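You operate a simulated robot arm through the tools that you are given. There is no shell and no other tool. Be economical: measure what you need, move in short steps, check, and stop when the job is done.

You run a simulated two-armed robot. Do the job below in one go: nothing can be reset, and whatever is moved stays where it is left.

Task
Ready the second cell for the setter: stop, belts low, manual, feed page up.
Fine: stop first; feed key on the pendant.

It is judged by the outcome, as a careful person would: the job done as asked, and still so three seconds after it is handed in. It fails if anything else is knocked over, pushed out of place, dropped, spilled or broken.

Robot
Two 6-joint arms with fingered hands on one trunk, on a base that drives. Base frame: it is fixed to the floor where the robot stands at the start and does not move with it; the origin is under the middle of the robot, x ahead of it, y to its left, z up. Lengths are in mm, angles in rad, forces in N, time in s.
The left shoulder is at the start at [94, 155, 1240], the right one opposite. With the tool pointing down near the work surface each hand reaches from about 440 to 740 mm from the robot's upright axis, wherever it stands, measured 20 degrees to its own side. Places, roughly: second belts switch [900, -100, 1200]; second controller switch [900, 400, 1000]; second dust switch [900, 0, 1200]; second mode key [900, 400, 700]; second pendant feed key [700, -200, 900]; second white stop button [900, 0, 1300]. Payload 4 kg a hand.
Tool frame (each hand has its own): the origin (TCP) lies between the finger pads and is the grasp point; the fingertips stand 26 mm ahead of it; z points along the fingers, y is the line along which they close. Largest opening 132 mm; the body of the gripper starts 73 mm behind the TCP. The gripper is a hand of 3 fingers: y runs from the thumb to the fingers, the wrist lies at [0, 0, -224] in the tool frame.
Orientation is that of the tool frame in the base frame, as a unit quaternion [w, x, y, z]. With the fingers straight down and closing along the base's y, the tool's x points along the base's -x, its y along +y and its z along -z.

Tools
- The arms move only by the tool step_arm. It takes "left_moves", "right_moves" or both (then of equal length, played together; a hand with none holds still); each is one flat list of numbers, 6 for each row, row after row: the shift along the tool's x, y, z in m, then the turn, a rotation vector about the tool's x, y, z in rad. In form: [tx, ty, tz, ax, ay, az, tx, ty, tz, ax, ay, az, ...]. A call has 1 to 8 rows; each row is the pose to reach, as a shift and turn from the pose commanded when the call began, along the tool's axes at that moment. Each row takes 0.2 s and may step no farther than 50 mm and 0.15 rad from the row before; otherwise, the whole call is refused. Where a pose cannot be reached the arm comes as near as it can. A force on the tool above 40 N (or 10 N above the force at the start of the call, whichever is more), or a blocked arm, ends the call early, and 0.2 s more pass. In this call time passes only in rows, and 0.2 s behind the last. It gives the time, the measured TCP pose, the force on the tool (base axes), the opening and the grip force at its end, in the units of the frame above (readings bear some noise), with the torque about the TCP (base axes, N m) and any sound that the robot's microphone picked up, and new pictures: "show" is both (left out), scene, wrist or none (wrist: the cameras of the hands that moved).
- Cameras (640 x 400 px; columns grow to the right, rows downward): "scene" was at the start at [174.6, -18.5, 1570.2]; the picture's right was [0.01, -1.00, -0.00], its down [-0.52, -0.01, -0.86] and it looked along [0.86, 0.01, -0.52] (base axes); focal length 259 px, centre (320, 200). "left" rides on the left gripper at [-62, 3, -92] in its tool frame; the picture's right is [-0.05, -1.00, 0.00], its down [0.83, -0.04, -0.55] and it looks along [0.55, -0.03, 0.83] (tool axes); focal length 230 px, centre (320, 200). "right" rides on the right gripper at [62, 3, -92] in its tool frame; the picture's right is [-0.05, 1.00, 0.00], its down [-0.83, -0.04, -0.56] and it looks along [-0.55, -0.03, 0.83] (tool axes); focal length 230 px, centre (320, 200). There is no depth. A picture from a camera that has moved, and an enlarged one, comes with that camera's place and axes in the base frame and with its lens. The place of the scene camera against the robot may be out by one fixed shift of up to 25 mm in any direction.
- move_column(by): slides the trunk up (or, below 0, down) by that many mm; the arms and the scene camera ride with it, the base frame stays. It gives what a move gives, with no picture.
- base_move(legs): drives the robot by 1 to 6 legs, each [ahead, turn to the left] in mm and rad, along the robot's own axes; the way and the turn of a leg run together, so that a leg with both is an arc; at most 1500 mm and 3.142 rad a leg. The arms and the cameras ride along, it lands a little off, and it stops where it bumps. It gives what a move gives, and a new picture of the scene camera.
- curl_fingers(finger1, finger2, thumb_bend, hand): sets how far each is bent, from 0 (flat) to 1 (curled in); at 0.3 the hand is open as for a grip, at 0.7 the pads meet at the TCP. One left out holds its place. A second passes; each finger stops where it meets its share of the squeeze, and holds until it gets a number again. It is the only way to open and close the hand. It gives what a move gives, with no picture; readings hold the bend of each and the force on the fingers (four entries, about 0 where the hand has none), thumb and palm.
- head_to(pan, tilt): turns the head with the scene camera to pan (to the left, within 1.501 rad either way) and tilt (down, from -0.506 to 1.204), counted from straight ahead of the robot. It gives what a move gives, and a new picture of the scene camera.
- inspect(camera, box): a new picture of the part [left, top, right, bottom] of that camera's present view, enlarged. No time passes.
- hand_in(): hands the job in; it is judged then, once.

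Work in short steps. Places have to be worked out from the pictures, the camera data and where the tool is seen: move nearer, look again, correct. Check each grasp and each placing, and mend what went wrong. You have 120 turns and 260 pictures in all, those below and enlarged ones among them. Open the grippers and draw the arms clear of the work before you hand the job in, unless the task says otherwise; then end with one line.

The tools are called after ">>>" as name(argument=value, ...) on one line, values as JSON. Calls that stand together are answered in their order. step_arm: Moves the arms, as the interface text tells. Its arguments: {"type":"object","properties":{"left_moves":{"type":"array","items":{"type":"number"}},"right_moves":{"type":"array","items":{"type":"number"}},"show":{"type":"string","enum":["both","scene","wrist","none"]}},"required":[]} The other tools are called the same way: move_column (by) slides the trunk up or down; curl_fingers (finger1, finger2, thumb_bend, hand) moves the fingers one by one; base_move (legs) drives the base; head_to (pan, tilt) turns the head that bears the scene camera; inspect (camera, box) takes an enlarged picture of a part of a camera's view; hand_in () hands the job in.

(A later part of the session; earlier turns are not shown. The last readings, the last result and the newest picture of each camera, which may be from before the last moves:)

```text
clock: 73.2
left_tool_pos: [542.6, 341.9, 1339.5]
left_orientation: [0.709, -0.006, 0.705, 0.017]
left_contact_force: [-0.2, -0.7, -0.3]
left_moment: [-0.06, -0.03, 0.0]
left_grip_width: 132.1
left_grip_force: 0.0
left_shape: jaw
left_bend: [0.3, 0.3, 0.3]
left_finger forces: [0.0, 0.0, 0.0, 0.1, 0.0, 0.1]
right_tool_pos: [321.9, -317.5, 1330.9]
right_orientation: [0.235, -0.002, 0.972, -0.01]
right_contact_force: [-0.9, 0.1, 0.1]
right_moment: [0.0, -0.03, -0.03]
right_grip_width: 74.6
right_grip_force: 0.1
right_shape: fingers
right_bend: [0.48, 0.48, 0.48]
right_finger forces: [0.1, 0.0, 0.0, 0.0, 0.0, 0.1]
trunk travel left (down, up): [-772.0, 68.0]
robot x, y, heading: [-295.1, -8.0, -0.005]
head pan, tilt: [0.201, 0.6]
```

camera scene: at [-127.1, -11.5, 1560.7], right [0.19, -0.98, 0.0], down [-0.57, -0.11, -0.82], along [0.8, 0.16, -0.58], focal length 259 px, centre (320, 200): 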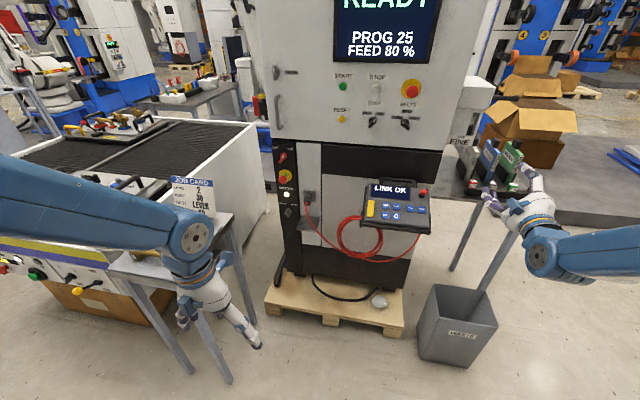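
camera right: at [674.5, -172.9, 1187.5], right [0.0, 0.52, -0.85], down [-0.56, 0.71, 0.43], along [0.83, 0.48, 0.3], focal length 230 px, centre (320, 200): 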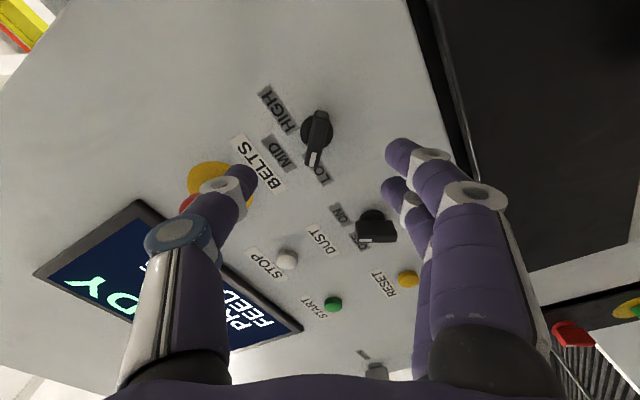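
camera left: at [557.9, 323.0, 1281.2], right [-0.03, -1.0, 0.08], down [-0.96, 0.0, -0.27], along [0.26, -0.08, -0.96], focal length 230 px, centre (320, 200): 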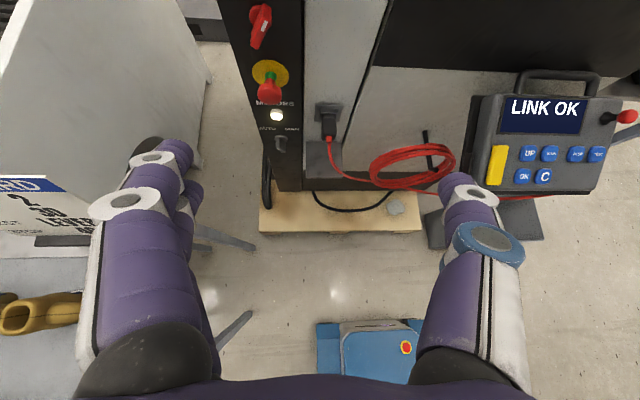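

Tucking the right hand back a further 110 mm with the tool straight down.

>>> step_arm(right_moves=[0.02, 0, -0.0215, 0, 0.11, 0, 0.04, 0, -0.043, 0, 0.22, 0, 0.06, 0, -0.0645, 0, 0.33, 0, 0.0795, 0, -0.086, 0, 0.45, 0], show="none")

>>> move_column(by=-500)

>>> head_to(pan=0.3, tilt=0.2)

```text
clock: 74.2
left_tool_pos: [544.9, 342.9, 1338.9]
left_orientation: [0.708, -0.007, 0.706, 0.016]
left_contact_force: [0.3, -0.8, 0.2]
left_moment: [0.01, -0.03, -0.04]
left_grip_width: 132.0
left_grip_force: 0.0
left_shape: jaw
left_bend: [0.3, 0.3, 0.3]
left_finger forces: [0.0, 0.0, 0.0, 0.0, 0.1, 0.1]
right_tool_pos: [212.8, -317.3, 1370.0]
right_orientation: [0.011, 0.002, 1.0, -0.011]
right_contact_force: [-0.2, 0.0, -1.1]
right_moment: [0.03, 0.0, 0.0]
right_grip_width: 74.4
right_grip_force: 0.1
right_shape: fingers
right_bend: [0.48, 0.48, 0.48]
right_finger forces: [0.0, 0.0, 0.1, 0.0, 0.0, 0.0]
trunk travel left (down, up): [-772.0, 68.0]
robot x, y, heading: [-297.5, -7.3, -0.005]
head pan, tilt: [0.201, 0.6]
```

```text
refused: -500 is not a number from -400 to 400
```

```text
clock: 75.1
left_tool_pos: [543.9, 342.7, 1339.1]
left_orientation: [0.708, -0.007, 0.706, 0.017]
left_contact_force: [0.4, -0.1, -0.5]
left_moment: [0.0, 0.01, -0.04]
left_grip_width: 131.9
left_grip_force: 0.0
left_shape: jaw
left_bend: [0.3, 0.3, 0.3]
left_finger forces: [0.0, 0.0, 0.0, 0.1, 0.0, 0.0]
right_tool_pos: [213.0, -316.2, 1369.7]
right_orientation: [0.013, 0.002, 1.0, -0.01]
right_contact_force: [1.1, -1.0, 1.1]
right_moment: [-0.01, 0.02, -0.01]
right_grip_width: 74.4
right_grip_force: 0.0
right_shape: fingers
right_bend: [0.48, 0.48, 0.48]
right_finger forces: [0.0, 0.0, 0.0, 0.0, 0.1, 0.1]
trunk travel left (down, up): [-772.0, 68.0]
robot x, y, heading: [-294.5, -4.2, -0.005]
head pan, tilt: [0.3, 0.201]
camera scene: at [-122.5, -0.9, 1597.1], right [0.29, -0.96, -0.01], down [-0.21, -0.06, -0.98], along [0.93, 0.28, -0.22], focal length 259 px, centre (320, 200)
```

scene: 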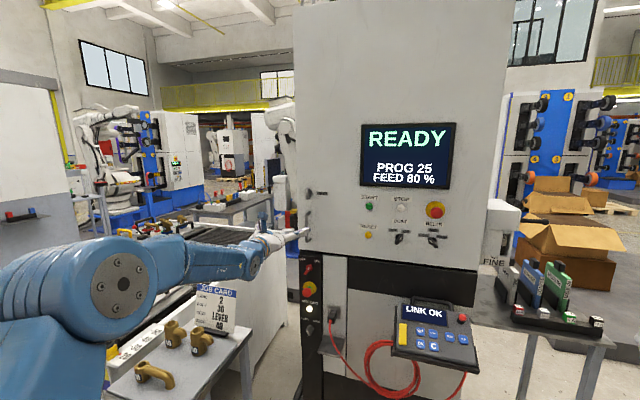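

Lowering the trunk 300 mm only, so that the elbow stays above the side table; then lowering the left arm itself.

>>> move_column(by=-300)

>>> step_arm(left_moves=[0.03, 0.005, 0, 0, 0, 0, 0.06, 0.01, 0, 0, 0, 0, 0.09, 0.015, 0, 0, 0, 0, 0.12, 0.02, 0, 0, 0, 0, 0.15, 0.025, 0, 0, 0, 0, 0.18, 0.03, 0, 0, 0, 0, 0.21, 0.035, 0, 0, 0, 0, 0.24, 0.035, 0, 0, 0, 0], show="both")

```text
clock: 78.1
left_tool_pos: [543.2, 342.3, 1040.3]
left_orientation: [0.708, -0.006, 0.706, 0.017]
left_contact_force: [0.6, -0.5, -0.8]
left_moment: [0.01, 0.01, -0.03]
left_grip_width: 132.3
left_grip_force: 0.1
left_shape: jaw
left_bend: [0.3, 0.3, 0.3]
left_finger forces: [0.1, 0.1, 0.0, 0.0, 0.1, 0.0]
right_tool_pos: [212.9, -316.5, 1070.0]
right_orientation: [0.012, 0.001, 1.0, -0.01]
right_contact_force: [0.9, -0.2, 0.9]
right_moment: [0.0, 0.04, 0.0]
right_grip_width: 74.6
right_grip_force: 0.2
right_shape: fingers
right_bend: [0.48, 0.48, 0.48]
right_finger forces: [0.0, 0.0, 0.0, 0.0, 0.0, 0.0]
trunk travel left (down, up): [-472.0, 368.0]
robot x, y, heading: [-295.0, -4.2, -0.003]
head pan, tilt: [0.3, 0.201]
```

```text
clock: 79.9
left_tool_pos: [544.1, 381.9, 797.7]
left_orientation: [0.708, -0.006, 0.706, 0.015]
left_contact_force: [0.2, -0.2, -0.1]
left_moment: [-0.01, -0.05, 0.01]
left_grip_width: 131.8
left_grip_force: 0.1
left_shape: jaw
left_bend: [0.3, 0.3, 0.3]
left_finger forces: [0.0, 0.0, 0.0, 0.0, 0.1, 0.0]
right_tool_pos: [212.7, -316.0, 1069.8]
right_orientation: [0.012, 0.003, 1.0, -0.011]
right_contact_force: [0.4, 0.8, 1.5]
right_moment: [0.04, 0.02, 0.0]
right_grip_width: 74.6
right_grip_force: 0.0
right_shape: fingers
right_bend: [0.48, 0.48, 0.48]
right_finger forces: [0.0, 0.1, 0.0, 0.0, 0.1, 0.1]
trunk travel left (down, up): [-472.0, 368.0]
robot x, y, heading: [-299.8, -9.2, -0.008]
head pan, tilt: [0.3, 0.201]
camera scene: at [-127.5, -0.4, 1297.1], right [0.29, -0.96, -0.01], down [-0.21, -0.06, -0.98], along [0.93, 0.28, -0.22], focal length 259 px, centre (320, 200)
camera left: at [451.7, 383.1, 858.6], right [0.03, -1.0, 0.04], down [-0.55, -0.05, -0.83], along [0.83, 0.0, -0.55], focal length 230 px, centre (320, 200)
```

scene: 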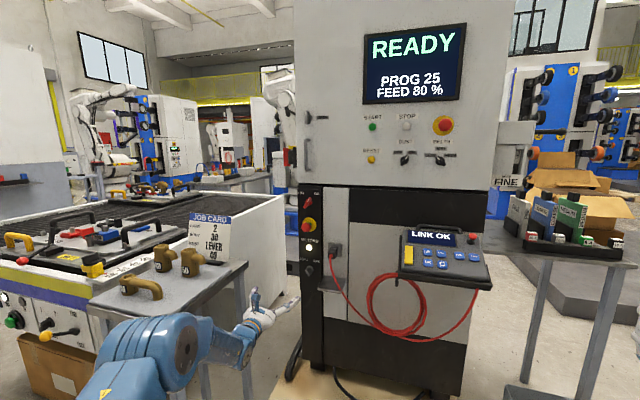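
left: 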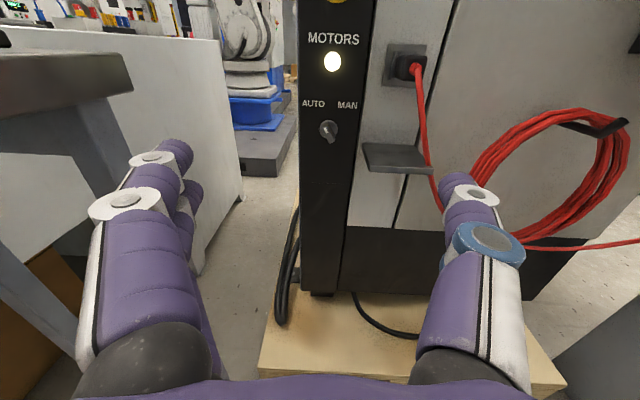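

Excellent view: the mode key is near [868, 375, 735] and the elbow clears the table. Enlarging the key.

>>> inspect(camera="left", box=[290, 80, 370, 150])

```text
5.71 times, centred on (330, 115) of left
camera zoom: at [451.7, 383.1, 858.6], right [0.03, -1.0, 0.04], down [-0.55, -0.05, -0.83], along [0.83, 0.0, -0.55], focal length 1315 px, centre (263, 686)
```

zoom: 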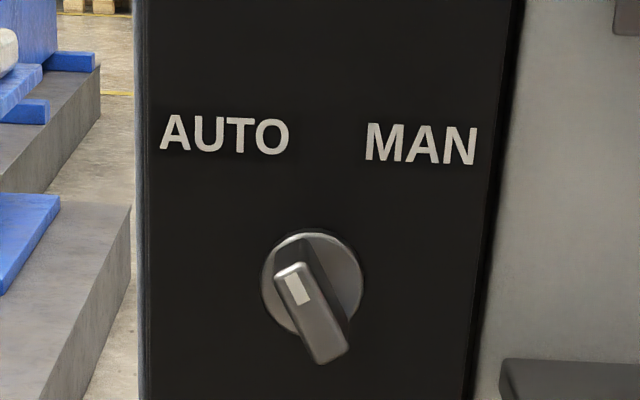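

It points to AUTO (~40° left of vertical). I'll half-close the left fingers and drive 225 mm forwards.

>>> curl_fingers(hand="left", finger1=0.52, finger2=0.52, thumb_bend=0.52)

>>> base_move(legs=[[225, 0.006]])

>>> step_arm(left_moves=[0, 0, 0, 0, 0, 0, 0, 0, 0, 0, 0, 0], show="wrist")

```text
clock: 80.9
left_tool_pos: [542.9, 383.3, 798.8]
left_orientation: [0.708, -0.006, 0.706, 0.016]
left_contact_force: [-0.5, 0.0, -0.9]
left_moment: [0.01, -0.03, 0.01]
left_grip_width: 61.8
left_grip_force: 0.1
left_shape: fingers
left_bend: [0.52, 0.52, 0.52]
left_finger forces: [0.0, 0.1, 0.0, 0.0, 0.0, 0.0]
right_tool_pos: [212.0, -316.2, 1068.8]
right_orientation: [0.012, 0.002, 1.0, -0.011]
right_contact_force: [1.2, 0.5, -0.5]
right_moment: [0.02, -0.02, -0.01]
right_grip_width: 74.6
right_grip_force: 0.0
right_shape: fingers
right_bend: [0.48, 0.48, 0.48]
right_finger forces: [0.0, 0.1, 0.0, 0.0, 0.1, 0.0]
trunk travel left (down, up): [-472.0, 368.0]
robot x, y, heading: [-296.7, -6.7, -0.01]
head pan, tilt: [0.3, 0.201]
```

```text
clock: 82.6
left_tool_pos: [766.4, 386.8, 798.6]
left_orientation: [0.708, -0.009, 0.706, 0.019]
left_contact_force: [-0.2, 0.6, 0.0]
left_moment: [0.01, 0.02, 0.01]
left_grip_width: 61.4
left_grip_force: 0.0
left_shape: fingers
left_bend: [0.52, 0.52, 0.52]
left_finger forces: [0.1, 0.1, 0.1, 0.0, 0.1, 0.0]
right_tool_pos: [439.9, -313.1, 1070.3]
right_orientation: [0.012, -0.002, 1.0, -0.011]
right_contact_force: [-0.3, 0.0, -0.3]
right_moment: [0.03, 0.01, 0.02]
right_grip_width: 74.4
right_grip_force: 0.0
right_shape: fingers
right_bend: [0.48, 0.48, 0.48]
right_finger forces: [0.0, 0.0, 0.0, 0.1, 0.0, 0.0]
trunk travel left (down, up): [-472.0, 368.0]
robot x, y, heading: [-69.9, -7.2, -0.001]
head pan, tilt: [0.3, 0.201]
camera scene: at [97.2, -0.6, 1297.1], right [0.3, -0.95, -0.01], down [-0.21, -0.06, -0.98], along [0.93, 0.29, -0.22], focal length 259 px, centre (320, 200)
```

scene: 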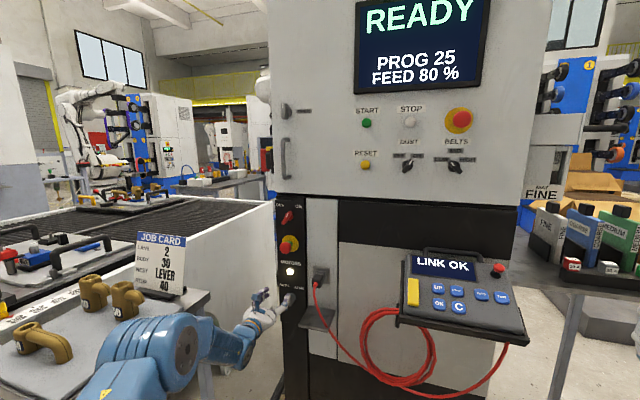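

```text
clock: 83.2
left_tool_pos: [752.0, 385.7, 813.3]
left_orientation: [0.716, -0.007, 0.698, 0.017]
left_contact_force: [-0.8, 0.3, -0.1]
left_moment: [0.0, -0.01, -0.02]
left_grip_width: 61.6
left_grip_force: 0.0
left_shape: fingers
left_bend: [0.52, 0.52, 0.52]
left_finger forces: [0.1, 0.0, 0.1, 0.1, 0.1, 0.0]
right_tool_pos: [418.8, -313.6, 1079.3]
right_orientation: [0.021, -0.001, 1.0, -0.012]
right_contact_force: [-0.2, -0.6, -0.2]
right_moment: [0.02, -0.02, 0.01]
right_grip_width: 74.7
right_grip_force: 0.1
right_shape: fingers
right_bend: [0.48, 0.48, 0.48]
right_finger forces: [0.0, 0.0, 0.0, 0.0, 0.1, 0.0]
trunk travel left (down, up): [-472.0, 368.0]
robot x, y, heading: [-70.3, -10.8, -0.002]
head pan, tilt: [0.3, 0.201]
camera left: at [659.5, 386.6, 872.0], right [0.04, -1.0, 0.04], down [-0.53, -0.05, -0.84], along [0.84, 0.01, -0.54], focal length 230 px, centre (320, 200)
```

left: 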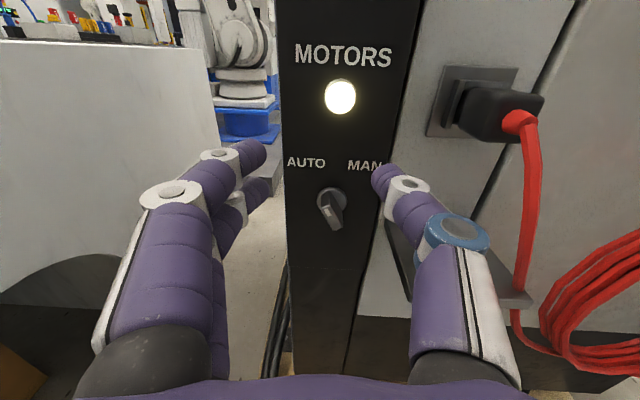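

Consistent fix: key at about [866,376,735]. Lowering to it with the hand rolled -0.72 to match the handle, hovering at x≈770.

>>> step_arm(left_moves=[0.011, -0.002, 0.002, 0.005, 0.004, -0.1, 0.022, -0.004, 0.004, 0.01, 0.008, -0.2, 0.034, -0.005, 0.007, 0.015, 0.011, -0.3, 0.045, -0.007, 0.009, 0.02, 0.015, -0.4, 0.056, -0.009, 0.011, 0.025, 0.019, -0.51, 0.067, -0.01, 0.013, 0.03, 0.022, -0.62, 0.078, -0.0117, 0.0157, 0.034, 0.0255, -0.72], show="wrist")

```text
clock: 84.8
left_tool_pos: [772.0, 376.3, 735.5]
left_orientation: [0.667, -0.243, 0.659, -0.248]
left_contact_force: [-0.3, -0.5, -0.8]
left_moment: [0.0, 0.0, 0.0]
left_grip_width: 61.3
left_grip_force: 0.1
left_shape: fingers
left_bend: [0.52, 0.52, 0.52]
left_finger forces: [0.0, 0.1, 0.1, 0.1, 0.1, 0.0]
right_tool_pos: [421.9, -312.7, 1078.5]
right_orientation: [0.021, -0.002, 1.0, -0.011]
right_contact_force: [0.7, -0.1, -0.3]
right_moment: [0.0, 0.02, -0.03]
right_grip_width: 74.1
right_grip_force: 0.1
right_shape: fingers
right_bend: [0.48, 0.48, 0.48]
right_finger forces: [0.0, 0.1, 0.0, 0.0, 0.0, 0.0]
trunk travel left (down, up): [-472.0, 368.0]
robot x, y, heading: [-70.1, -10.9, -0.001]
head pan, tilt: [0.3, 0.201]
camera left: at [679.4, 420.7, 778.3], right [-0.01, -0.72, 0.69], down [-0.55, -0.57, -0.61], along [0.84, -0.38, -0.39], focal length 230 px, centre (320, 200)
```

left: 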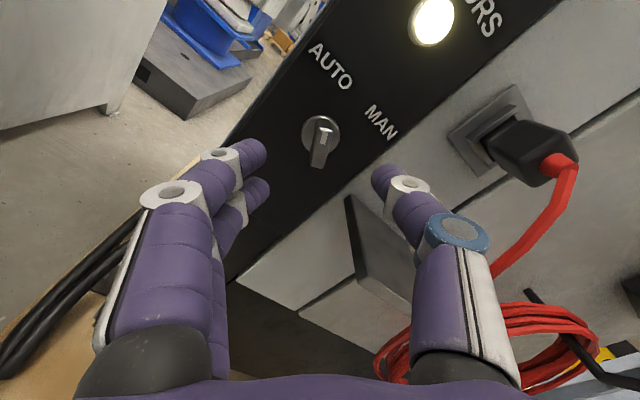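

Handle lines up with the hand. The arm will need more reach, so I'll bring the base 45 mm nearer and re-check.

>>> base_move(legs=[[45, 0]])

>>> step_arm(left_moves=[0, 0, 0, 0, 0, 0, 0, 0, 0, 0, 0, 0], show="wrist")

```text
clock: 85.7
left_tool_pos: [819.1, 378.0, 732.0]
left_orientation: [0.666, -0.244, 0.661, -0.246]
left_contact_force: [1.0, 0.9, -0.7]
left_moment: [0.0, -0.06, 0.0]
left_grip_width: 61.3
left_grip_force: 0.0
left_shape: fingers
left_bend: [0.52, 0.52, 0.52]
left_finger forces: [0.0, 0.0, 0.0, 0.0, 0.1, 0.0]
right_tool_pos: [468.5, -313.6, 1077.4]
right_orientation: [0.02, -0.002, 1.0, -0.011]
right_contact_force: [0.4, 0.2, -0.4]
right_moment: [0.05, 0.04, 0.02]
right_grip_width: 74.7
right_grip_force: 0.0
right_shape: fingers
right_bend: [0.48, 0.48, 0.48]
right_finger forces: [0.0, 0.0, 0.0, 0.0, 0.0, 0.0]
trunk travel left (down, up): [-472.0, 368.0]
robot x, y, heading: [-24.3, -6.6, 0.003]
head pan, tilt: [0.3, 0.201]
camera scene: at [144.4, -0.6, 1296.9], right [0.3, -0.95, -0.01], down [-0.21, -0.06, -0.98], along [0.93, 0.29, -0.22], focal length 259 px, centre (320, 200)
```

scene: 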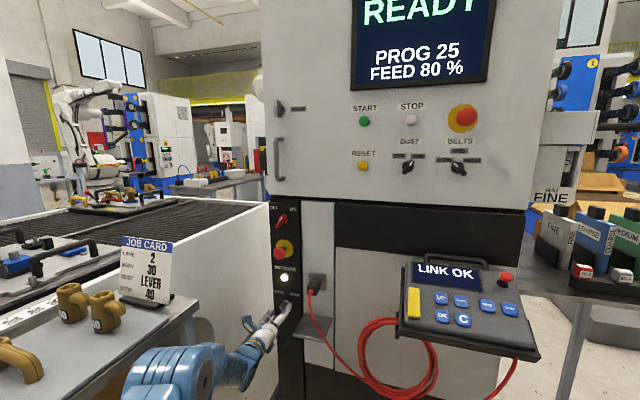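

```text
clock: 86.3
left_tool_pos: [804.4, 377.8, 750.6]
left_orientation: [0.672, -0.241, 0.654, -0.25]
left_contact_force: [-0.7, -0.3, 0.1]
left_moment: [0.0, -0.02, -0.04]
left_grip_width: 61.3
left_grip_force: 0.1
left_shape: fingers
left_bend: [0.52, 0.52, 0.52]
left_finger forces: [0.1, 0.1, 0.0, 0.1, 0.0, 0.1]
right_tool_pos: [457.3, -313.7, 1061.3]
right_orientation: [-0.003, -0.001, 1.0, -0.012]
right_contact_force: [1.1, 0.1, -0.6]
right_moment: [0.01, -0.01, 0.0]
right_grip_width: 74.3
right_grip_force: 0.0
right_shape: fingers
right_bend: [0.48, 0.48, 0.48]
right_finger forces: [0.0, 0.1, 0.0, 0.0, 0.1, 0.0]
trunk travel left (down, up): [-472.0, 368.0]
robot x, y, heading: [-26.2, -10.1, 0.001]
head pan, tilt: [0.3, 0.201]
camera left: at [712.3, 420.9, 790.9], right [-0.02, -0.72, 0.69], down [-0.54, -0.57, -0.62], along [0.84, -0.38, -0.38], focal length 230 px, centre (320, 200)
```

left: 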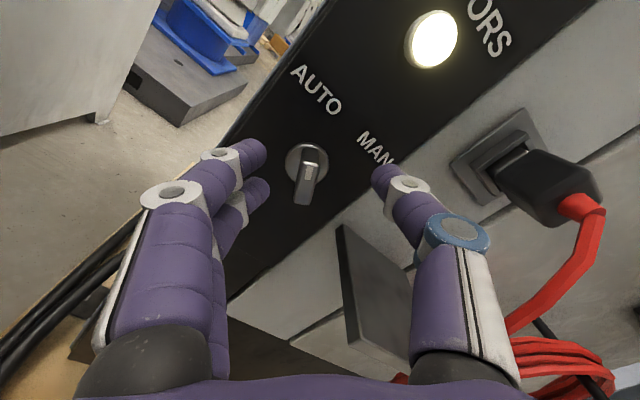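

Recoil lifted it to z=750. Correcting to the key axis (y 379, z 736) and advancing to x≈829 first.

>>> step_arm(left_moves=[0.003, 0.003, 0.002, -0.006, 0.007, 0, 0.007, 0.007, 0.004, -0.012, 0.014, 0, 0.01, 0.0107, 0.007, -0.0186, 0.0216, 0, 0.01, 0.0107, 0.013, -0.0186, 0.0216, 0, 0.01, 0.0107, 0.019, -0.0186, 0.0216, 0, 0.01, 0.0107, 0.0246, -0.0186, 0.0216, 0], show="wrist")

```text
clock: 87.7
left_tool_pos: [832.0, 378.9, 735.2]
left_orientation: [0.663, -0.245, 0.664, -0.246]
left_contact_force: [-0.2, -0.4, -0.2]
left_moment: [0.02, -0.01, 0.03]
left_grip_width: 61.3
left_grip_force: 0.0
left_shape: fingers
left_bend: [0.52, 0.52, 0.52]
left_finger forces: [0.0, 0.0, 0.1, 0.0, 0.0, 0.0]
right_tool_pos: [457.0, -312.9, 1062.1]
right_orientation: [-0.003, -0.002, 1.0, -0.011]
right_contact_force: [0.1, -0.2, -0.5]
right_moment: [0.02, 0.02, -0.01]
right_grip_width: 74.6
right_grip_force: 0.0
right_shape: fingers
right_bend: [0.48, 0.48, 0.48]
right_finger forces: [0.0, 0.0, 0.0, 0.1, 0.2, 0.0]
trunk travel left (down, up): [-472.0, 368.0]
robot x, y, heading: [-25.7, -7.5, -0.002]
head pan, tilt: [0.3, 0.201]
camera left: at [739.5, 422.9, 778.7], right [0.0, -0.72, 0.69], down [-0.56, -0.57, -0.6], along [0.83, -0.38, -0.4], focal length 230 px, centre (320, 200)
```

left: 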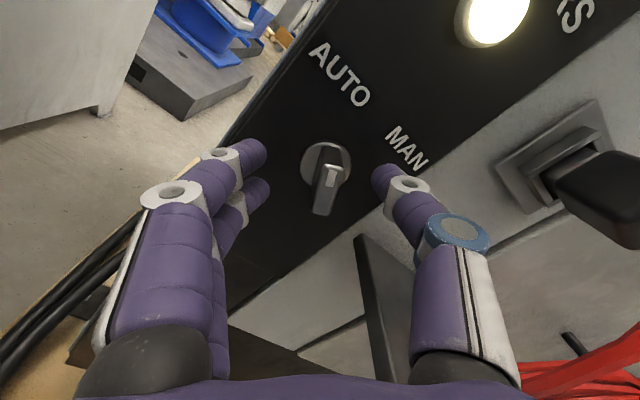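

Centred. Moving 15 mm deeper and closing on the handle.

>>> step_arm(left_moves=[0, -0.001, 0.005, 0, 0, 0, 0, -0.002, 0.01, 0, 0, 0, 0, -0.002, 0.015, 0, 0, 0], show="none")

>>> curl_fingers(hand="left", finger1=0.7, finger2=0.7, thumb_bend=0.7)

>>> inspect(camera="left", box=[220, 80, 440, 220])

```text
clock: 88.4
left_tool_pos: [833.4, 377.5, 752.4]
left_orientation: [0.671, -0.242, 0.656, -0.248]
left_contact_force: [-0.2, 0.5, -0.5]
left_moment: [0.0, -0.01, 0.02]
left_grip_width: 61.1
left_grip_force: 0.1
left_shape: fingers
left_bend: [0.52, 0.52, 0.52]
left_finger forces: [0.1, 0.0, 0.1, 0.1, 0.1, 0.1]
right_tool_pos: [445.3, -313.7, 1042.9]
right_orientation: [-0.029, -0.004, 1.0, -0.011]
right_contact_force: [-0.6, -0.2, 0.9]
right_moment: [0.05, 0.02, 0.0]
right_grip_width: 74.3
right_grip_force: 0.1
right_shape: fingers
right_bend: [0.48, 0.48, 0.48]
right_finger forces: [0.0, 0.1, 0.0, 0.0, 0.0, 0.0]
trunk travel left (down, up): [-472.0, 368.0]
robot x, y, heading: [-28.9, -11.1, 0.002]
head pan, tilt: [0.3, 0.201]
stopped in row 3 (left hand): the arm was blocked; the commanded pose is now the measured one
```

```text
clock: 89.4
left_tool_pos: [836.2, 379.9, 750.7]
left_orientation: [0.67, -0.243, 0.656, -0.249]
left_contact_force: [2.0, 6.0, 0.3]
left_moment: [0.14, -0.02, 0.1]
left_grip_width: 6.9
left_grip_force: 3.4
left_shape: fingers
left_bend: [0.7, 0.64, 0.7]
left_finger forces: [0.0, 5.7, 0.0, 0.0, 0.9, 0.1]
right_tool_pos: [447.5, -312.8, 1042.8]
right_orientation: [-0.029, -0.004, 1.0, -0.011]
right_contact_force: [-1.0, 0.1, 0.0]
right_moment: [0.01, 0.0, -0.03]
right_grip_width: 74.3
right_grip_force: 0.1
right_shape: fingers
right_bend: [0.48, 0.48, 0.48]
right_finger forces: [0.0, 0.1, 0.0, 0.0, 0.0, 0.1]
trunk travel left (down, up): [-472.0, 368.0]
robot x, y, heading: [-25.4, -8.2, 0.002]
head pan, tilt: [0.3, 0.201]
```

```text
2.86 times, centred on (330, 150) of left
camera zoom: at [742.6, 423.3, 792.6], right [-0.01, -0.72, 0.69], down [-0.54, -0.57, -0.61], along [0.84, -0.38, -0.38], focal length 657 px, centre (291, 343)
```

zoom: 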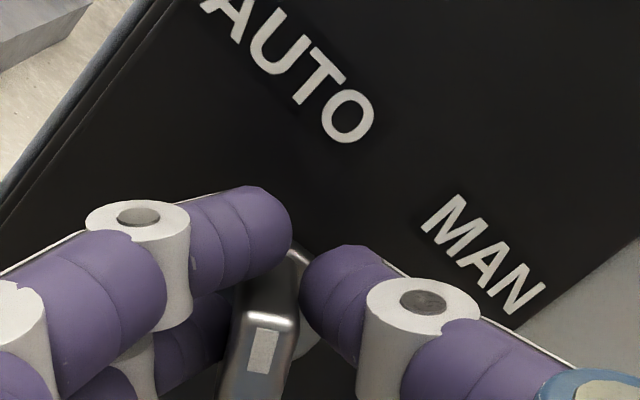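

The arm hit its reach limit (rel ≈ 865) and recoiled upward. I'll open, retreat 60 mm, and bring the base 50 mm closer.

>>> curl_fingers(hand="left", finger1=0.5, finger2=0.5, thumb_bend=0.5)

>>> step_arm(left_moves=[0, 0, -0.012, 0, 0, 0, 0, 0, -0.024, 0, 0, 0, 0, 0, -0.036, 0, 0, 0, 0, 0, -0.048, 0, 0, 0, 0, 0, -0.06, 0, 0, 0], show="none")

>>> base_move(legs=[[50, 0]])

>>> step_arm(left_moves=[0, 0, 0, 0, 0, 0, 0, 0, 0, 0, 0, 0], show="wrist")

```text
clock: 90.4
left_tool_pos: [835.5, 380.0, 751.5]
left_orientation: [0.669, -0.243, 0.657, -0.248]
left_contact_force: [-0.4, -0.6, -0.2]
left_moment: [0.0, 0.02, -0.01]
left_grip_width: 67.2
left_grip_force: 0.0
left_shape: fingers
left_bend: [0.5, 0.5, 0.5]
left_finger forces: [0.0, 0.0, 0.0, 0.0, 0.1, 0.0]
right_tool_pos: [445.7, -313.9, 1044.1]
right_orientation: [-0.029, -0.003, 1.0, -0.012]
right_contact_force: [-0.7, 0.2, 0.1]
right_moment: [0.01, 0.0, 0.0]
right_grip_width: 74.6
right_grip_force: 0.1
right_shape: fingers
right_bend: [0.48, 0.48, 0.48]
right_finger forces: [0.1, 0.0, 0.0, 0.1, 0.1, 0.1]
trunk travel left (down, up): [-472.0, 368.0]
robot x, y, heading: [-27.9, -9.1, -0.001]
head pan, tilt: [0.3, 0.201]
```

```text
clock: 91.6
left_tool_pos: [772.0, 378.6, 751.0]
left_orientation: [0.67, -0.243, 0.656, -0.249]
left_contact_force: [-0.5, 0.8, 0.0]
left_moment: [0.03, 0.01, -0.01]
left_grip_width: 67.3
left_grip_force: 0.0
left_shape: fingers
left_bend: [0.5, 0.5, 0.5]
left_finger forces: [0.0, 0.0, 0.0, 0.1, 0.1, 0.0]
right_tool_pos: [445.8, -312.8, 1043.6]
right_orientation: [-0.029, -0.003, 1.0, -0.012]
right_contact_force: [-0.3, -0.3, -0.2]
right_moment: [0.0, 0.01, -0.01]
right_grip_width: 74.5
right_grip_force: 0.1
right_shape: fingers
right_bend: [0.48, 0.48, 0.48]
right_finger forces: [0.0, 0.0, 0.0, 0.0, 0.0, 0.0]
trunk travel left (down, up): [-472.0, 368.0]
robot x, y, heading: [-25.5, -9.9, -0.0]
head pan, tilt: [0.3, 0.201]
```

```text
clock: 92.5
left_tool_pos: [823.7, 379.2, 748.3]
left_orientation: [0.669, -0.242, 0.657, -0.249]
left_contact_force: [1.0, 0.6, -0.2]
left_moment: [-0.02, -0.06, -0.01]
left_grip_width: 67.1
left_grip_force: 0.0
left_shape: fingers
left_bend: [0.5, 0.5, 0.5]
left_finger forces: [0.1, 0.1, 0.0, 0.0, 0.0, 0.0]
right_tool_pos: [498.9, -312.8, 1043.0]
right_orientation: [-0.031, -0.003, 0.999, -0.012]
right_contact_force: [-0.2, -1.0, -0.3]
right_moment: [0.03, 0.04, 0.01]
right_grip_width: 74.6
right_grip_force: 0.0
right_shape: fingers
right_bend: [0.48, 0.48, 0.48]
right_finger forces: [0.0, 0.1, 0.0, 0.0, 0.1, 0.1]
trunk travel left (down, up): [-472.0, 368.0]
robot x, y, heading: [25.4, -7.5, 0.002]
head pan, tilt: [0.3, 0.201]
camera scene: at [194.5, -0.5, 1296.8], right [0.3, -0.95, -0.01], down [-0.21, -0.06, -0.98], along [0.93, 0.29, -0.22], focal length 259 px, centre (320, 200)
```

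scene: 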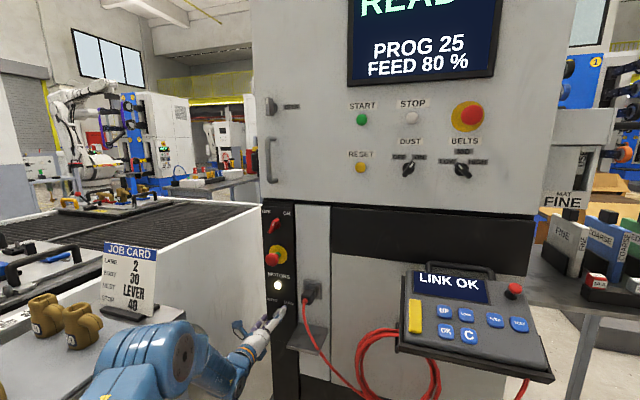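

```text
clock: 93.1
left_tool_pos: [812.2, 378.7, 763.8]
left_orientation: [0.675, -0.24, 0.65, -0.252]
left_contact_force: [0.2, 0.4, -0.7]
left_moment: [0.02, -0.01, -0.02]
left_grip_width: 67.6
left_grip_force: 0.1
left_shape: fingers
left_bend: [0.5, 0.5, 0.5]
left_finger forces: [0.0, 0.0, 0.0, 0.1, 0.0, 0.0]
right_tool_pos: [486.0, -313.6, 1026.3]
right_orientation: [-0.057, -0.003, 0.998, -0.012]
right_contact_force: [0.2, 0.5, 0.6]
right_moment: [-0.05, -0.03, -0.03]
right_grip_width: 74.6
right_grip_force: 0.1
right_shape: fingers
right_bend: [0.48, 0.48, 0.48]
right_finger forces: [0.1, 0.0, 0.0, 0.0, 0.0, 0.1]
trunk travel left (down, up): [-472.0, 368.0]
robot x, y, heading: [22.7, -10.1, 0.002]
head pan, tilt: [0.3, 0.201]
camera left: at [717.7, 422.1, 804.5], right [-0.03, -0.72, 0.69], down [-0.53, -0.57, -0.62], along [0.85, -0.39, -0.37], focal length 230 px, centre (320, 200)
```

left: 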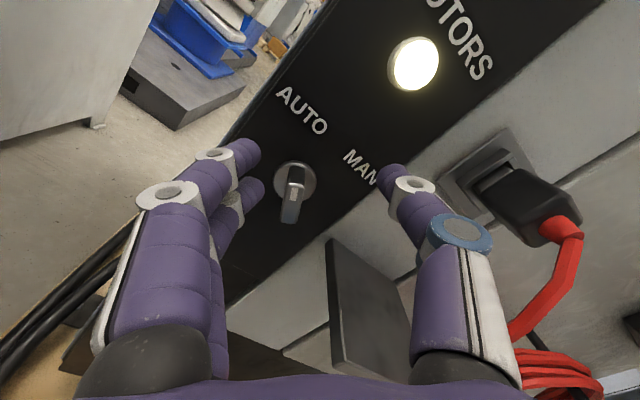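

Handle still on AUTO. Moving down onto its axis (z 736), then in to x≈847.

>>> step_arm(left_moves=[0.007, 0.006, 0, -0.008, 0.01, 0, 0.014, 0.012, -0.001, -0.017, 0.02, 0, 0.021, 0.018, -0.001, -0.026, 0.03, 0, 0.021, 0.018, 0.007, -0.026, 0.03, 0, 0.021, 0.018, 0.015, -0.026, 0.03, 0, 0.021, 0.018, 0.023, -0.026, 0.03, 0, 0.021, 0.018, 0.03, -0.026, 0.03, 0, 0.021, 0.018, 0.035, -0.026, 0.03, 0], show="wrist")

```text
clock: 94.9
left_tool_pos: [845.6, 379.1, 738.7]
left_orientation: [0.663, -0.245, 0.663, -0.247]
left_contact_force: [-19.0, 0.3, -1.0]
left_moment: [0.06, -0.22, -0.31]
left_grip_width: 67.8
left_grip_force: 9.3
left_shape: fingers
left_bend: [0.5, 0.5, 0.5]
left_finger forces: [3.0, 2.9, 0.0, 0.0, 13.1, 0.0]
right_tool_pos: [483.6, -312.2, 1027.1]
right_orientation: [-0.054, -0.003, 0.999, -0.011]
right_contact_force: [-0.1, 0.1, 0.2]
right_moment: [-0.01, -0.04, 0.01]
right_grip_width: 74.4
right_grip_force: 0.0
right_shape: fingers
right_bend: [0.48, 0.48, 0.48]
right_finger forces: [0.0, 0.0, 0.0, 0.0, 0.0, 0.0]
trunk travel left (down, up): [-472.0, 368.0]
robot x, y, heading: [24.2, -7.1, -0.004]
head pan, tilt: [0.3, 0.201]
camera left: at [753.8, 422.6, 782.0], right [0.0, -0.72, 0.69], down [-0.56, -0.57, -0.6], along [0.83, -0.39, -0.4], focal length 230 px, centre (320, 200)
```

left: 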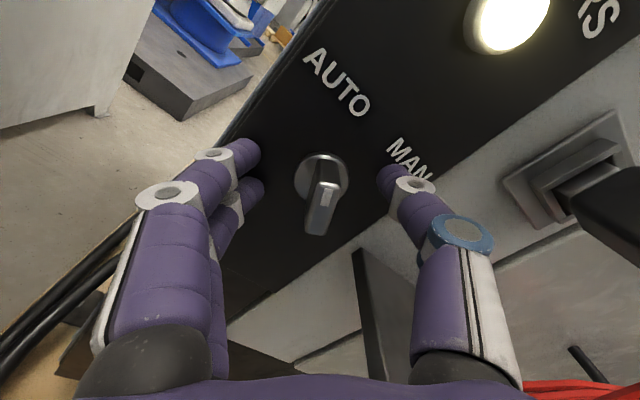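

Fingertips touch the column face (19 N). Backing off 4 mm and closing on the handle.

>>> step_arm(left_moves=[0, 0, -0.005, 0, 0, 0], show="none")

>>> curl_fingers(hand="left", finger1=0.72, finger2=0.72, thumb_bend=0.72)

>>> inspect(camera="left", box=[220, 80, 440, 240])

```text
clock: 95.3
left_tool_pos: [842.8, 378.7, 738.2]
left_orientation: [0.663, -0.244, 0.663, -0.247]
left_contact_force: [-0.6, 0.2, 0.1]
left_moment: [-0.01, 0.03, 0.01]
left_grip_width: 67.6
left_grip_force: 0.0
left_shape: fingers
left_bend: [0.5, 0.5, 0.5]
left_finger forces: [0.0, 0.0, 0.0, 0.1, 0.0, 0.0]
right_tool_pos: [485.2, -312.8, 1026.7]
right_orientation: [-0.054, -0.003, 0.998, -0.011]
right_contact_force: [0.7, -0.2, 0.9]
right_moment: [0.0, -0.01, 0.02]
right_grip_width: 74.6
right_grip_force: 0.0
right_shape: fingers
right_bend: [0.48, 0.48, 0.48]
right_finger forces: [0.0, 0.1, 0.1, 0.0, 0.0, 0.0]
trunk travel left (down, up): [-472.0, 368.0]
robot x, y, heading: [24.4, -9.3, -0.0]
head pan, tilt: [0.3, 0.201]
```

```text
clock: 96.3
left_tool_pos: [842.1, 379.4, 737.1]
left_orientation: [0.663, -0.245, 0.663, -0.247]
left_contact_force: [3.7, 0.3, 1.5]
left_moment: [0.03, -0.03, -0.01]
left_grip_width: 11.3
left_grip_force: 7.6
left_shape: fingers
left_bend: [0.71, 0.7, 0.68]
left_finger forces: [2.3, 4.5, 0.1, 0.0, 7.7, 0.1]
right_tool_pos: [486.4, -312.7, 1025.6]
right_orientation: [-0.055, -0.003, 0.998, -0.01]
right_contact_force: [-0.1, -0.9, 0.4]
right_moment: [-0.01, 0.04, 0.0]
right_grip_width: 74.7
right_grip_force: 0.0
right_shape: fingers
right_bend: [0.48, 0.48, 0.48]
right_finger forces: [0.1, 0.0, 0.0, 0.0, 0.0, 0.1]
trunk travel left (down, up): [-472.0, 368.0]
robot x, y, heading: [25.9, -6.8, 0.005]
head pan, tilt: [0.3, 0.201]
```

```text
2.50 times, centred on (330, 160) of left
camera zoom: at [750.8, 422.5, 781.9], right [0.0, -0.72, 0.69], down [-0.56, -0.57, -0.6], along [0.83, -0.38, -0.4], focal length 575 px, centre (295, 300)
```

zoom: 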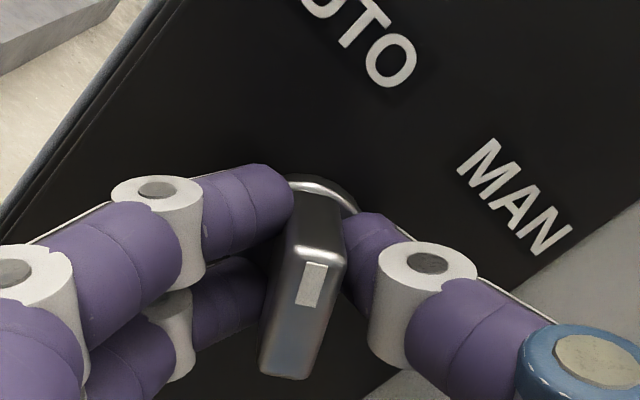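

Gripped firmly. Turning clockwise towards MAN.

>>> step_arm(left_moves=[0, 0, 0, 0, 0, 0.12, 0, 0, 0, 0, 0, 0.24, 0, 0, 0, 0, 0, 0.36, 0, 0, 0, 0, 0, 0.48, 0, 0, 0, 0, 0, 0.6, 0, 0, 0, 0, 0, 0.72, 0, 0, 0, 0, 0, 0.84, 0, 0, 0, 0, 0, 0.96], show="wrist")

```text
clock: 98.1
left_tool_pos: [841.9, 376.3, 739.3]
left_orientation: [0.702, 0.091, 0.701, 0.088]
left_contact_force: [0.6, -6.1, 5.0]
left_moment: [-0.06, -0.1, -0.19]
left_grip_width: 13.0
left_grip_force: 7.9
left_shape: fingers
left_bend: [0.71, 0.71, 0.68]
left_finger forces: [2.5, 1.9, 0.0, 0.0, 10.8, 0.0]
right_tool_pos: [486.1, -314.2, 1025.5]
right_orientation: [-0.056, -0.003, 0.998, -0.011]
right_contact_force: [0.7, -0.1, 0.0]
right_moment: [0.0, 0.01, 0.01]
right_grip_width: 74.7
right_grip_force: 0.0
right_shape: fingers
right_bend: [0.48, 0.48, 0.48]
right_finger forces: [0.1, 0.0, 0.0, 0.1, 0.0, 0.0]
trunk travel left (down, up): [-472.0, 368.0]
robot x, y, heading: [19.9, -6.2, -0.002]
head pan, tilt: [0.3, 0.201]
camera left: at [750.2, 366.0, 799.2], right [0.0, -0.98, -0.2], down [-0.55, 0.17, -0.82], along [0.83, 0.11, -0.54], focal length 230 px, centre (320, 200)
```

left: 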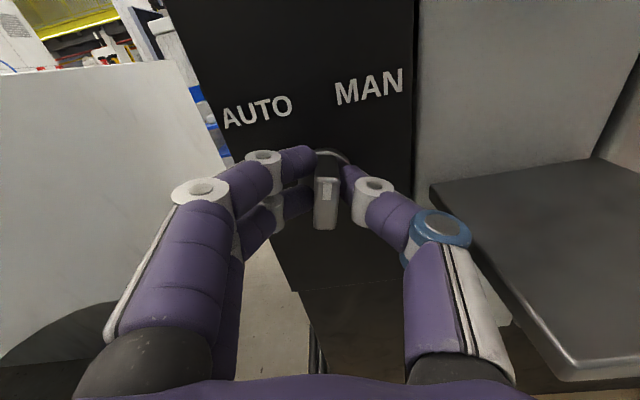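

Handle follows; the grey shelf lies about 40 mm clear of the thumb. Turning on by 0.5 rad.

>>> step_arm(left_moves=[0, 0, 0, 0, 0, 0.1, 0, 0, 0, 0, 0, 0.2, 0, 0, 0, 0, 0, 0.3, 0, 0, 0, 0, 0, 0.4, 0, 0, 0, 0, 0, 0.5, 0, 0, 0, 0, 0, 0.58], show="wrist")

```text
clock: 99.5
left_tool_pos: [842.9, 377.4, 740.6]
left_orientation: [0.647, 0.287, 0.646, 0.285]
left_contact_force: [-1.7, -14.0, 6.5]
left_moment: [-0.27, -0.14, -0.32]
left_grip_width: 16.1
left_grip_force: 11.6
left_shape: fingers
left_bend: [0.71, 0.71, 0.68]
left_finger forces: [5.3, 0.7, 0.1, 0.0, 17.2, 0.1]
right_tool_pos: [483.3, -315.1, 1025.1]
right_orientation: [-0.054, -0.003, 0.998, -0.01]
right_contact_force: [0.7, 0.7, 0.5]
right_moment: [-0.02, -0.02, -0.01]
right_grip_width: 74.6
right_grip_force: 0.1
right_shape: fingers
right_bend: [0.48, 0.48, 0.48]
right_finger forces: [0.0, 0.1, 0.1, 0.0, 0.0, 0.1]
trunk travel left (down, up): [-472.0, 368.0]
robot x, y, heading: [26.6, -9.4, 0.002]
head pan, tilt: [0.3, 0.201]
camera left: at [749.9, 334.5, 782.6], right [0.0, -0.71, -0.7], down [-0.55, 0.59, -0.59], along [0.83, 0.39, -0.39], focal length 230 px, centre (320, 200)
```

left: 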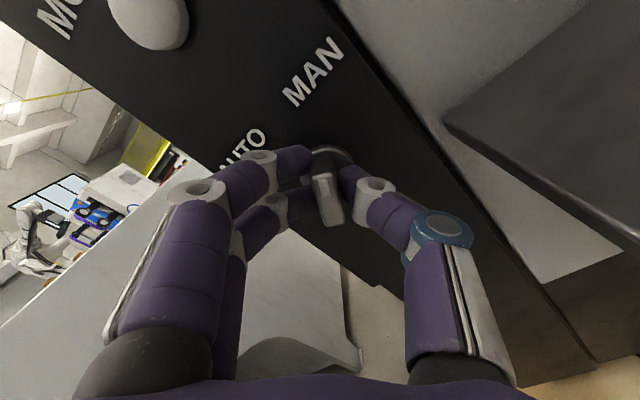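

Handle has reached its stop and the motors lamp went dark, as for manual. Releasing and backing away.

>>> curl_fingers(hand="left", finger1=0.5, finger2=0.5, thumb_bend=0.5)

>>> step_arm(left_moves=[0, 0, -0.008, 0, 0, 0, 0, 0, -0.016, 0, 0, 0, 0, 0, -0.026, 0, 0, 0, 0, 0, -0.036, 0, 0, 0, 0, 0, -0.046, 0, 0, 0, 0, 0, -0.056, 0, 0, 0], show="wrist")

>>> inspect(camera="left", box=[240, 60, 400, 180])

```text
clock: 100.5
left_tool_pos: [842.3, 378.5, 737.0]
left_orientation: [0.647, 0.285, 0.647, 0.285]
left_contact_force: [1.3, -0.5, 0.1]
left_moment: [-0.02, -0.02, -0.01]
left_grip_width: 66.8
left_grip_force: 0.1
left_shape: fingers
left_bend: [0.5, 0.5, 0.5]
left_finger forces: [0.0, 0.0, 0.1, 0.0, 0.0, 0.1]
right_tool_pos: [484.7, -313.3, 1026.1]
right_orientation: [-0.054, -0.003, 0.998, -0.011]
right_contact_force: [0.0, 0.0, 0.0]
right_moment: [0.01, -0.02, 0.0]
right_grip_width: 74.9
right_grip_force: 0.0
right_shape: fingers
right_bend: [0.48, 0.48, 0.48]
right_finger forces: [0.0, 0.0, 0.1, 0.1, 0.1, 0.1]
trunk travel left (down, up): [-472.0, 368.0]
robot x, y, heading: [22.5, -7.4, 0.004]
head pan, tilt: [0.3, 0.201]
```

```text
clock: 101.9
left_tool_pos: [785.6, 380.2, 738.0]
left_orientation: [0.647, 0.285, 0.648, 0.284]
left_contact_force: [0.5, -0.1, 0.3]
left_moment: [0.0, -0.04, 0.01]
left_grip_width: 67.2
left_grip_force: 0.0
left_shape: fingers
left_bend: [0.5, 0.5, 0.5]
left_finger forces: [0.0, 0.0, 0.1, 0.0, 0.0, 0.0]
right_tool_pos: [485.5, -312.7, 1026.5]
right_orientation: [-0.055, -0.003, 0.998, -0.012]
right_contact_force: [0.6, 1.0, 0.2]
right_moment: [0.01, 0.04, 0.0]
right_grip_width: 74.7
right_grip_force: 0.1
right_shape: fingers
right_bend: [0.48, 0.48, 0.48]
right_finger forces: [0.1, 0.1, 0.0, 0.0, 0.0, 0.0]
trunk travel left (down, up): [-472.0, 368.0]
robot x, y, heading: [19.5, -7.4, -0.002]
head pan, tilt: [0.3, 0.201]
camera left: at [694.3, 337.1, 781.5], right [0.0, -0.71, -0.7], down [-0.55, 0.58, -0.59], along [0.83, 0.39, -0.4], focal length 230 px, centre (320, 200)
```

left: 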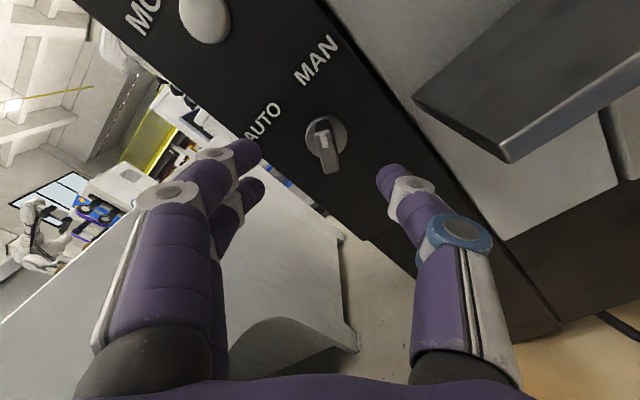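

```text
3.33 times, centred on (320, 120) of left
camera zoom: at [694.3, 337.1, 781.5], right [0.0, -0.71, -0.7], down [-0.55, 0.58, -0.59], along [0.83, 0.39, -0.4], focal length 767 px, centre (320, 467)
```

zoom: 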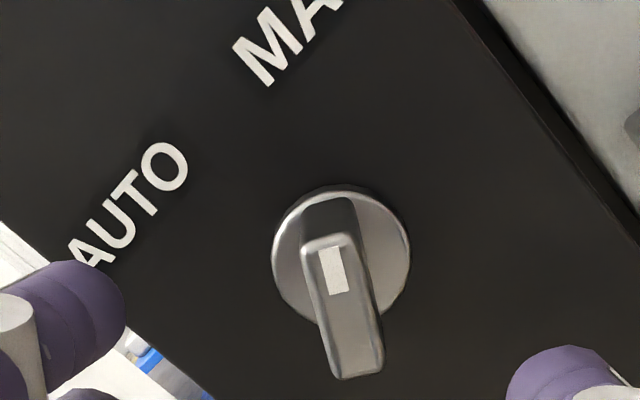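

MODE now points at MAN. For the FEED key I'll back the base 80 mm to clear the left hand from the column, then look.

>>> base_move(legs=[[-80, 0]])

>>> head_to(pan=-0.2, tilt=0.6)

>>> inspect(camera="right", box=[0, 0, 640, 400])

```text
clock: 103.0
left_tool_pos: [705.9, 378.9, 739.2]
left_orientation: [0.647, 0.285, 0.647, 0.284]
left_contact_force: [-0.3, -0.1, 0.3]
left_moment: [0.0, 0.02, 0.01]
left_grip_width: 67.4
left_grip_force: 0.0
left_shape: fingers
left_bend: [0.5, 0.5, 0.5]
left_finger forces: [0.0, 0.0, 0.0, 0.1, 0.1, 0.0]
right_tool_pos: [405.6, -312.3, 1025.4]
right_orientation: [-0.055, -0.004, 0.998, -0.011]
right_contact_force: [0.3, 0.1, 0.5]
right_moment: [0.0, -0.04, -0.01]
right_grip_width: 74.6
right_grip_force: 0.1
right_shape: fingers
right_bend: [0.48, 0.48, 0.48]
right_finger forces: [0.0, 0.0, 0.0, 0.0, 0.1, 0.1]
trunk travel left (down, up): [-472.0, 368.0]
robot x, y, heading: [-56.8, -9.1, 0.001]
head pan, tilt: [0.3, 0.201]
camera scene: at [110.9, -0.6, 1297.4], right [0.3, -0.95, -0.01], down [-0.21, -0.06, -0.98], along [0.93, 0.29, -0.22], focal length 259 px, centre (320, 200)
```

scene: 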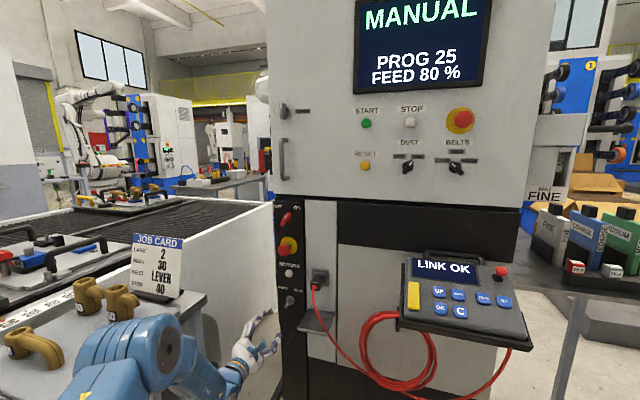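

```text
clock: 103.9
left_tool_pos: [694.3, 378.9, 751.9]
left_orientation: [0.654, 0.282, 0.641, 0.286]
left_contact_force: [-0.1, 0.2, 0.7]
left_moment: [0.01, -0.03, 0.02]
left_grip_width: 67.4
left_grip_force: 0.1
left_shape: fingers
left_bend: [0.5, 0.5, 0.5]
left_finger forces: [0.0, 0.0, 0.0, 0.0, 0.0, 0.0]
right_tool_pos: [393.2, -312.9, 1008.1]
right_orientation: [-0.082, -0.004, 0.997, -0.011]
right_contact_force: [0.2, 0.5, -0.6]
right_moment: [0.0, -0.01, -0.02]
right_grip_width: 74.6
right_grip_force: 0.1
right_shape: fingers
right_bend: [0.48, 0.48, 0.48]
right_finger forces: [0.0, 0.0, 0.0, 0.1, 0.1, 0.1]
trunk travel left (down, up): [-472.0, 368.0]
robot x, y, heading: [-53.9, -7.9, 0.001]
head pan, tilt: [-0.201, 0.6]
camera scene: at [109.4, -45.6, 1260.6], right [-0.2, -0.98, 0.0], down [-0.57, 0.11, -0.81], along [0.8, -0.16, -0.58], focal length 259 px, centre (320, 200)
```

scene: 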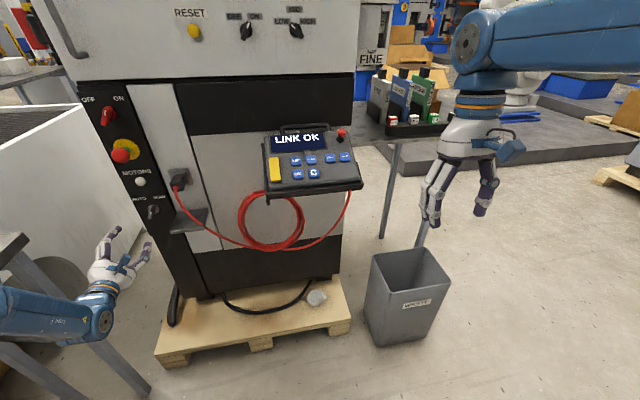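

```text
1.00 times, centred on (320, 200) of right (not enlarged: the box is as wide or as high as the picture)
camera zoom: at [349.4, -308.9, 1109.6], right [0.04, 1.0, -0.03], down [0.91, -0.03, 0.41], along [0.41, -0.04, -0.91], focal length 230 px, centre (320, 200)
```

zoom: 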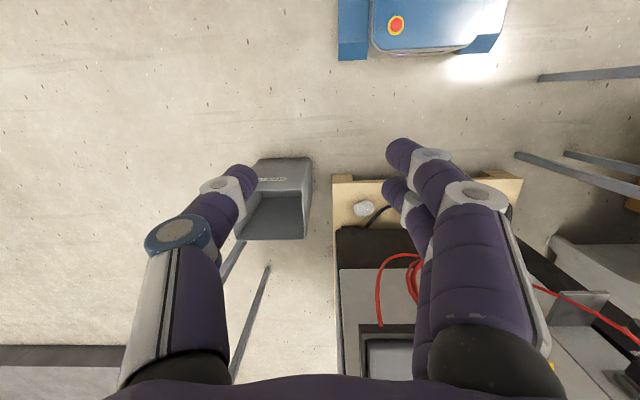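

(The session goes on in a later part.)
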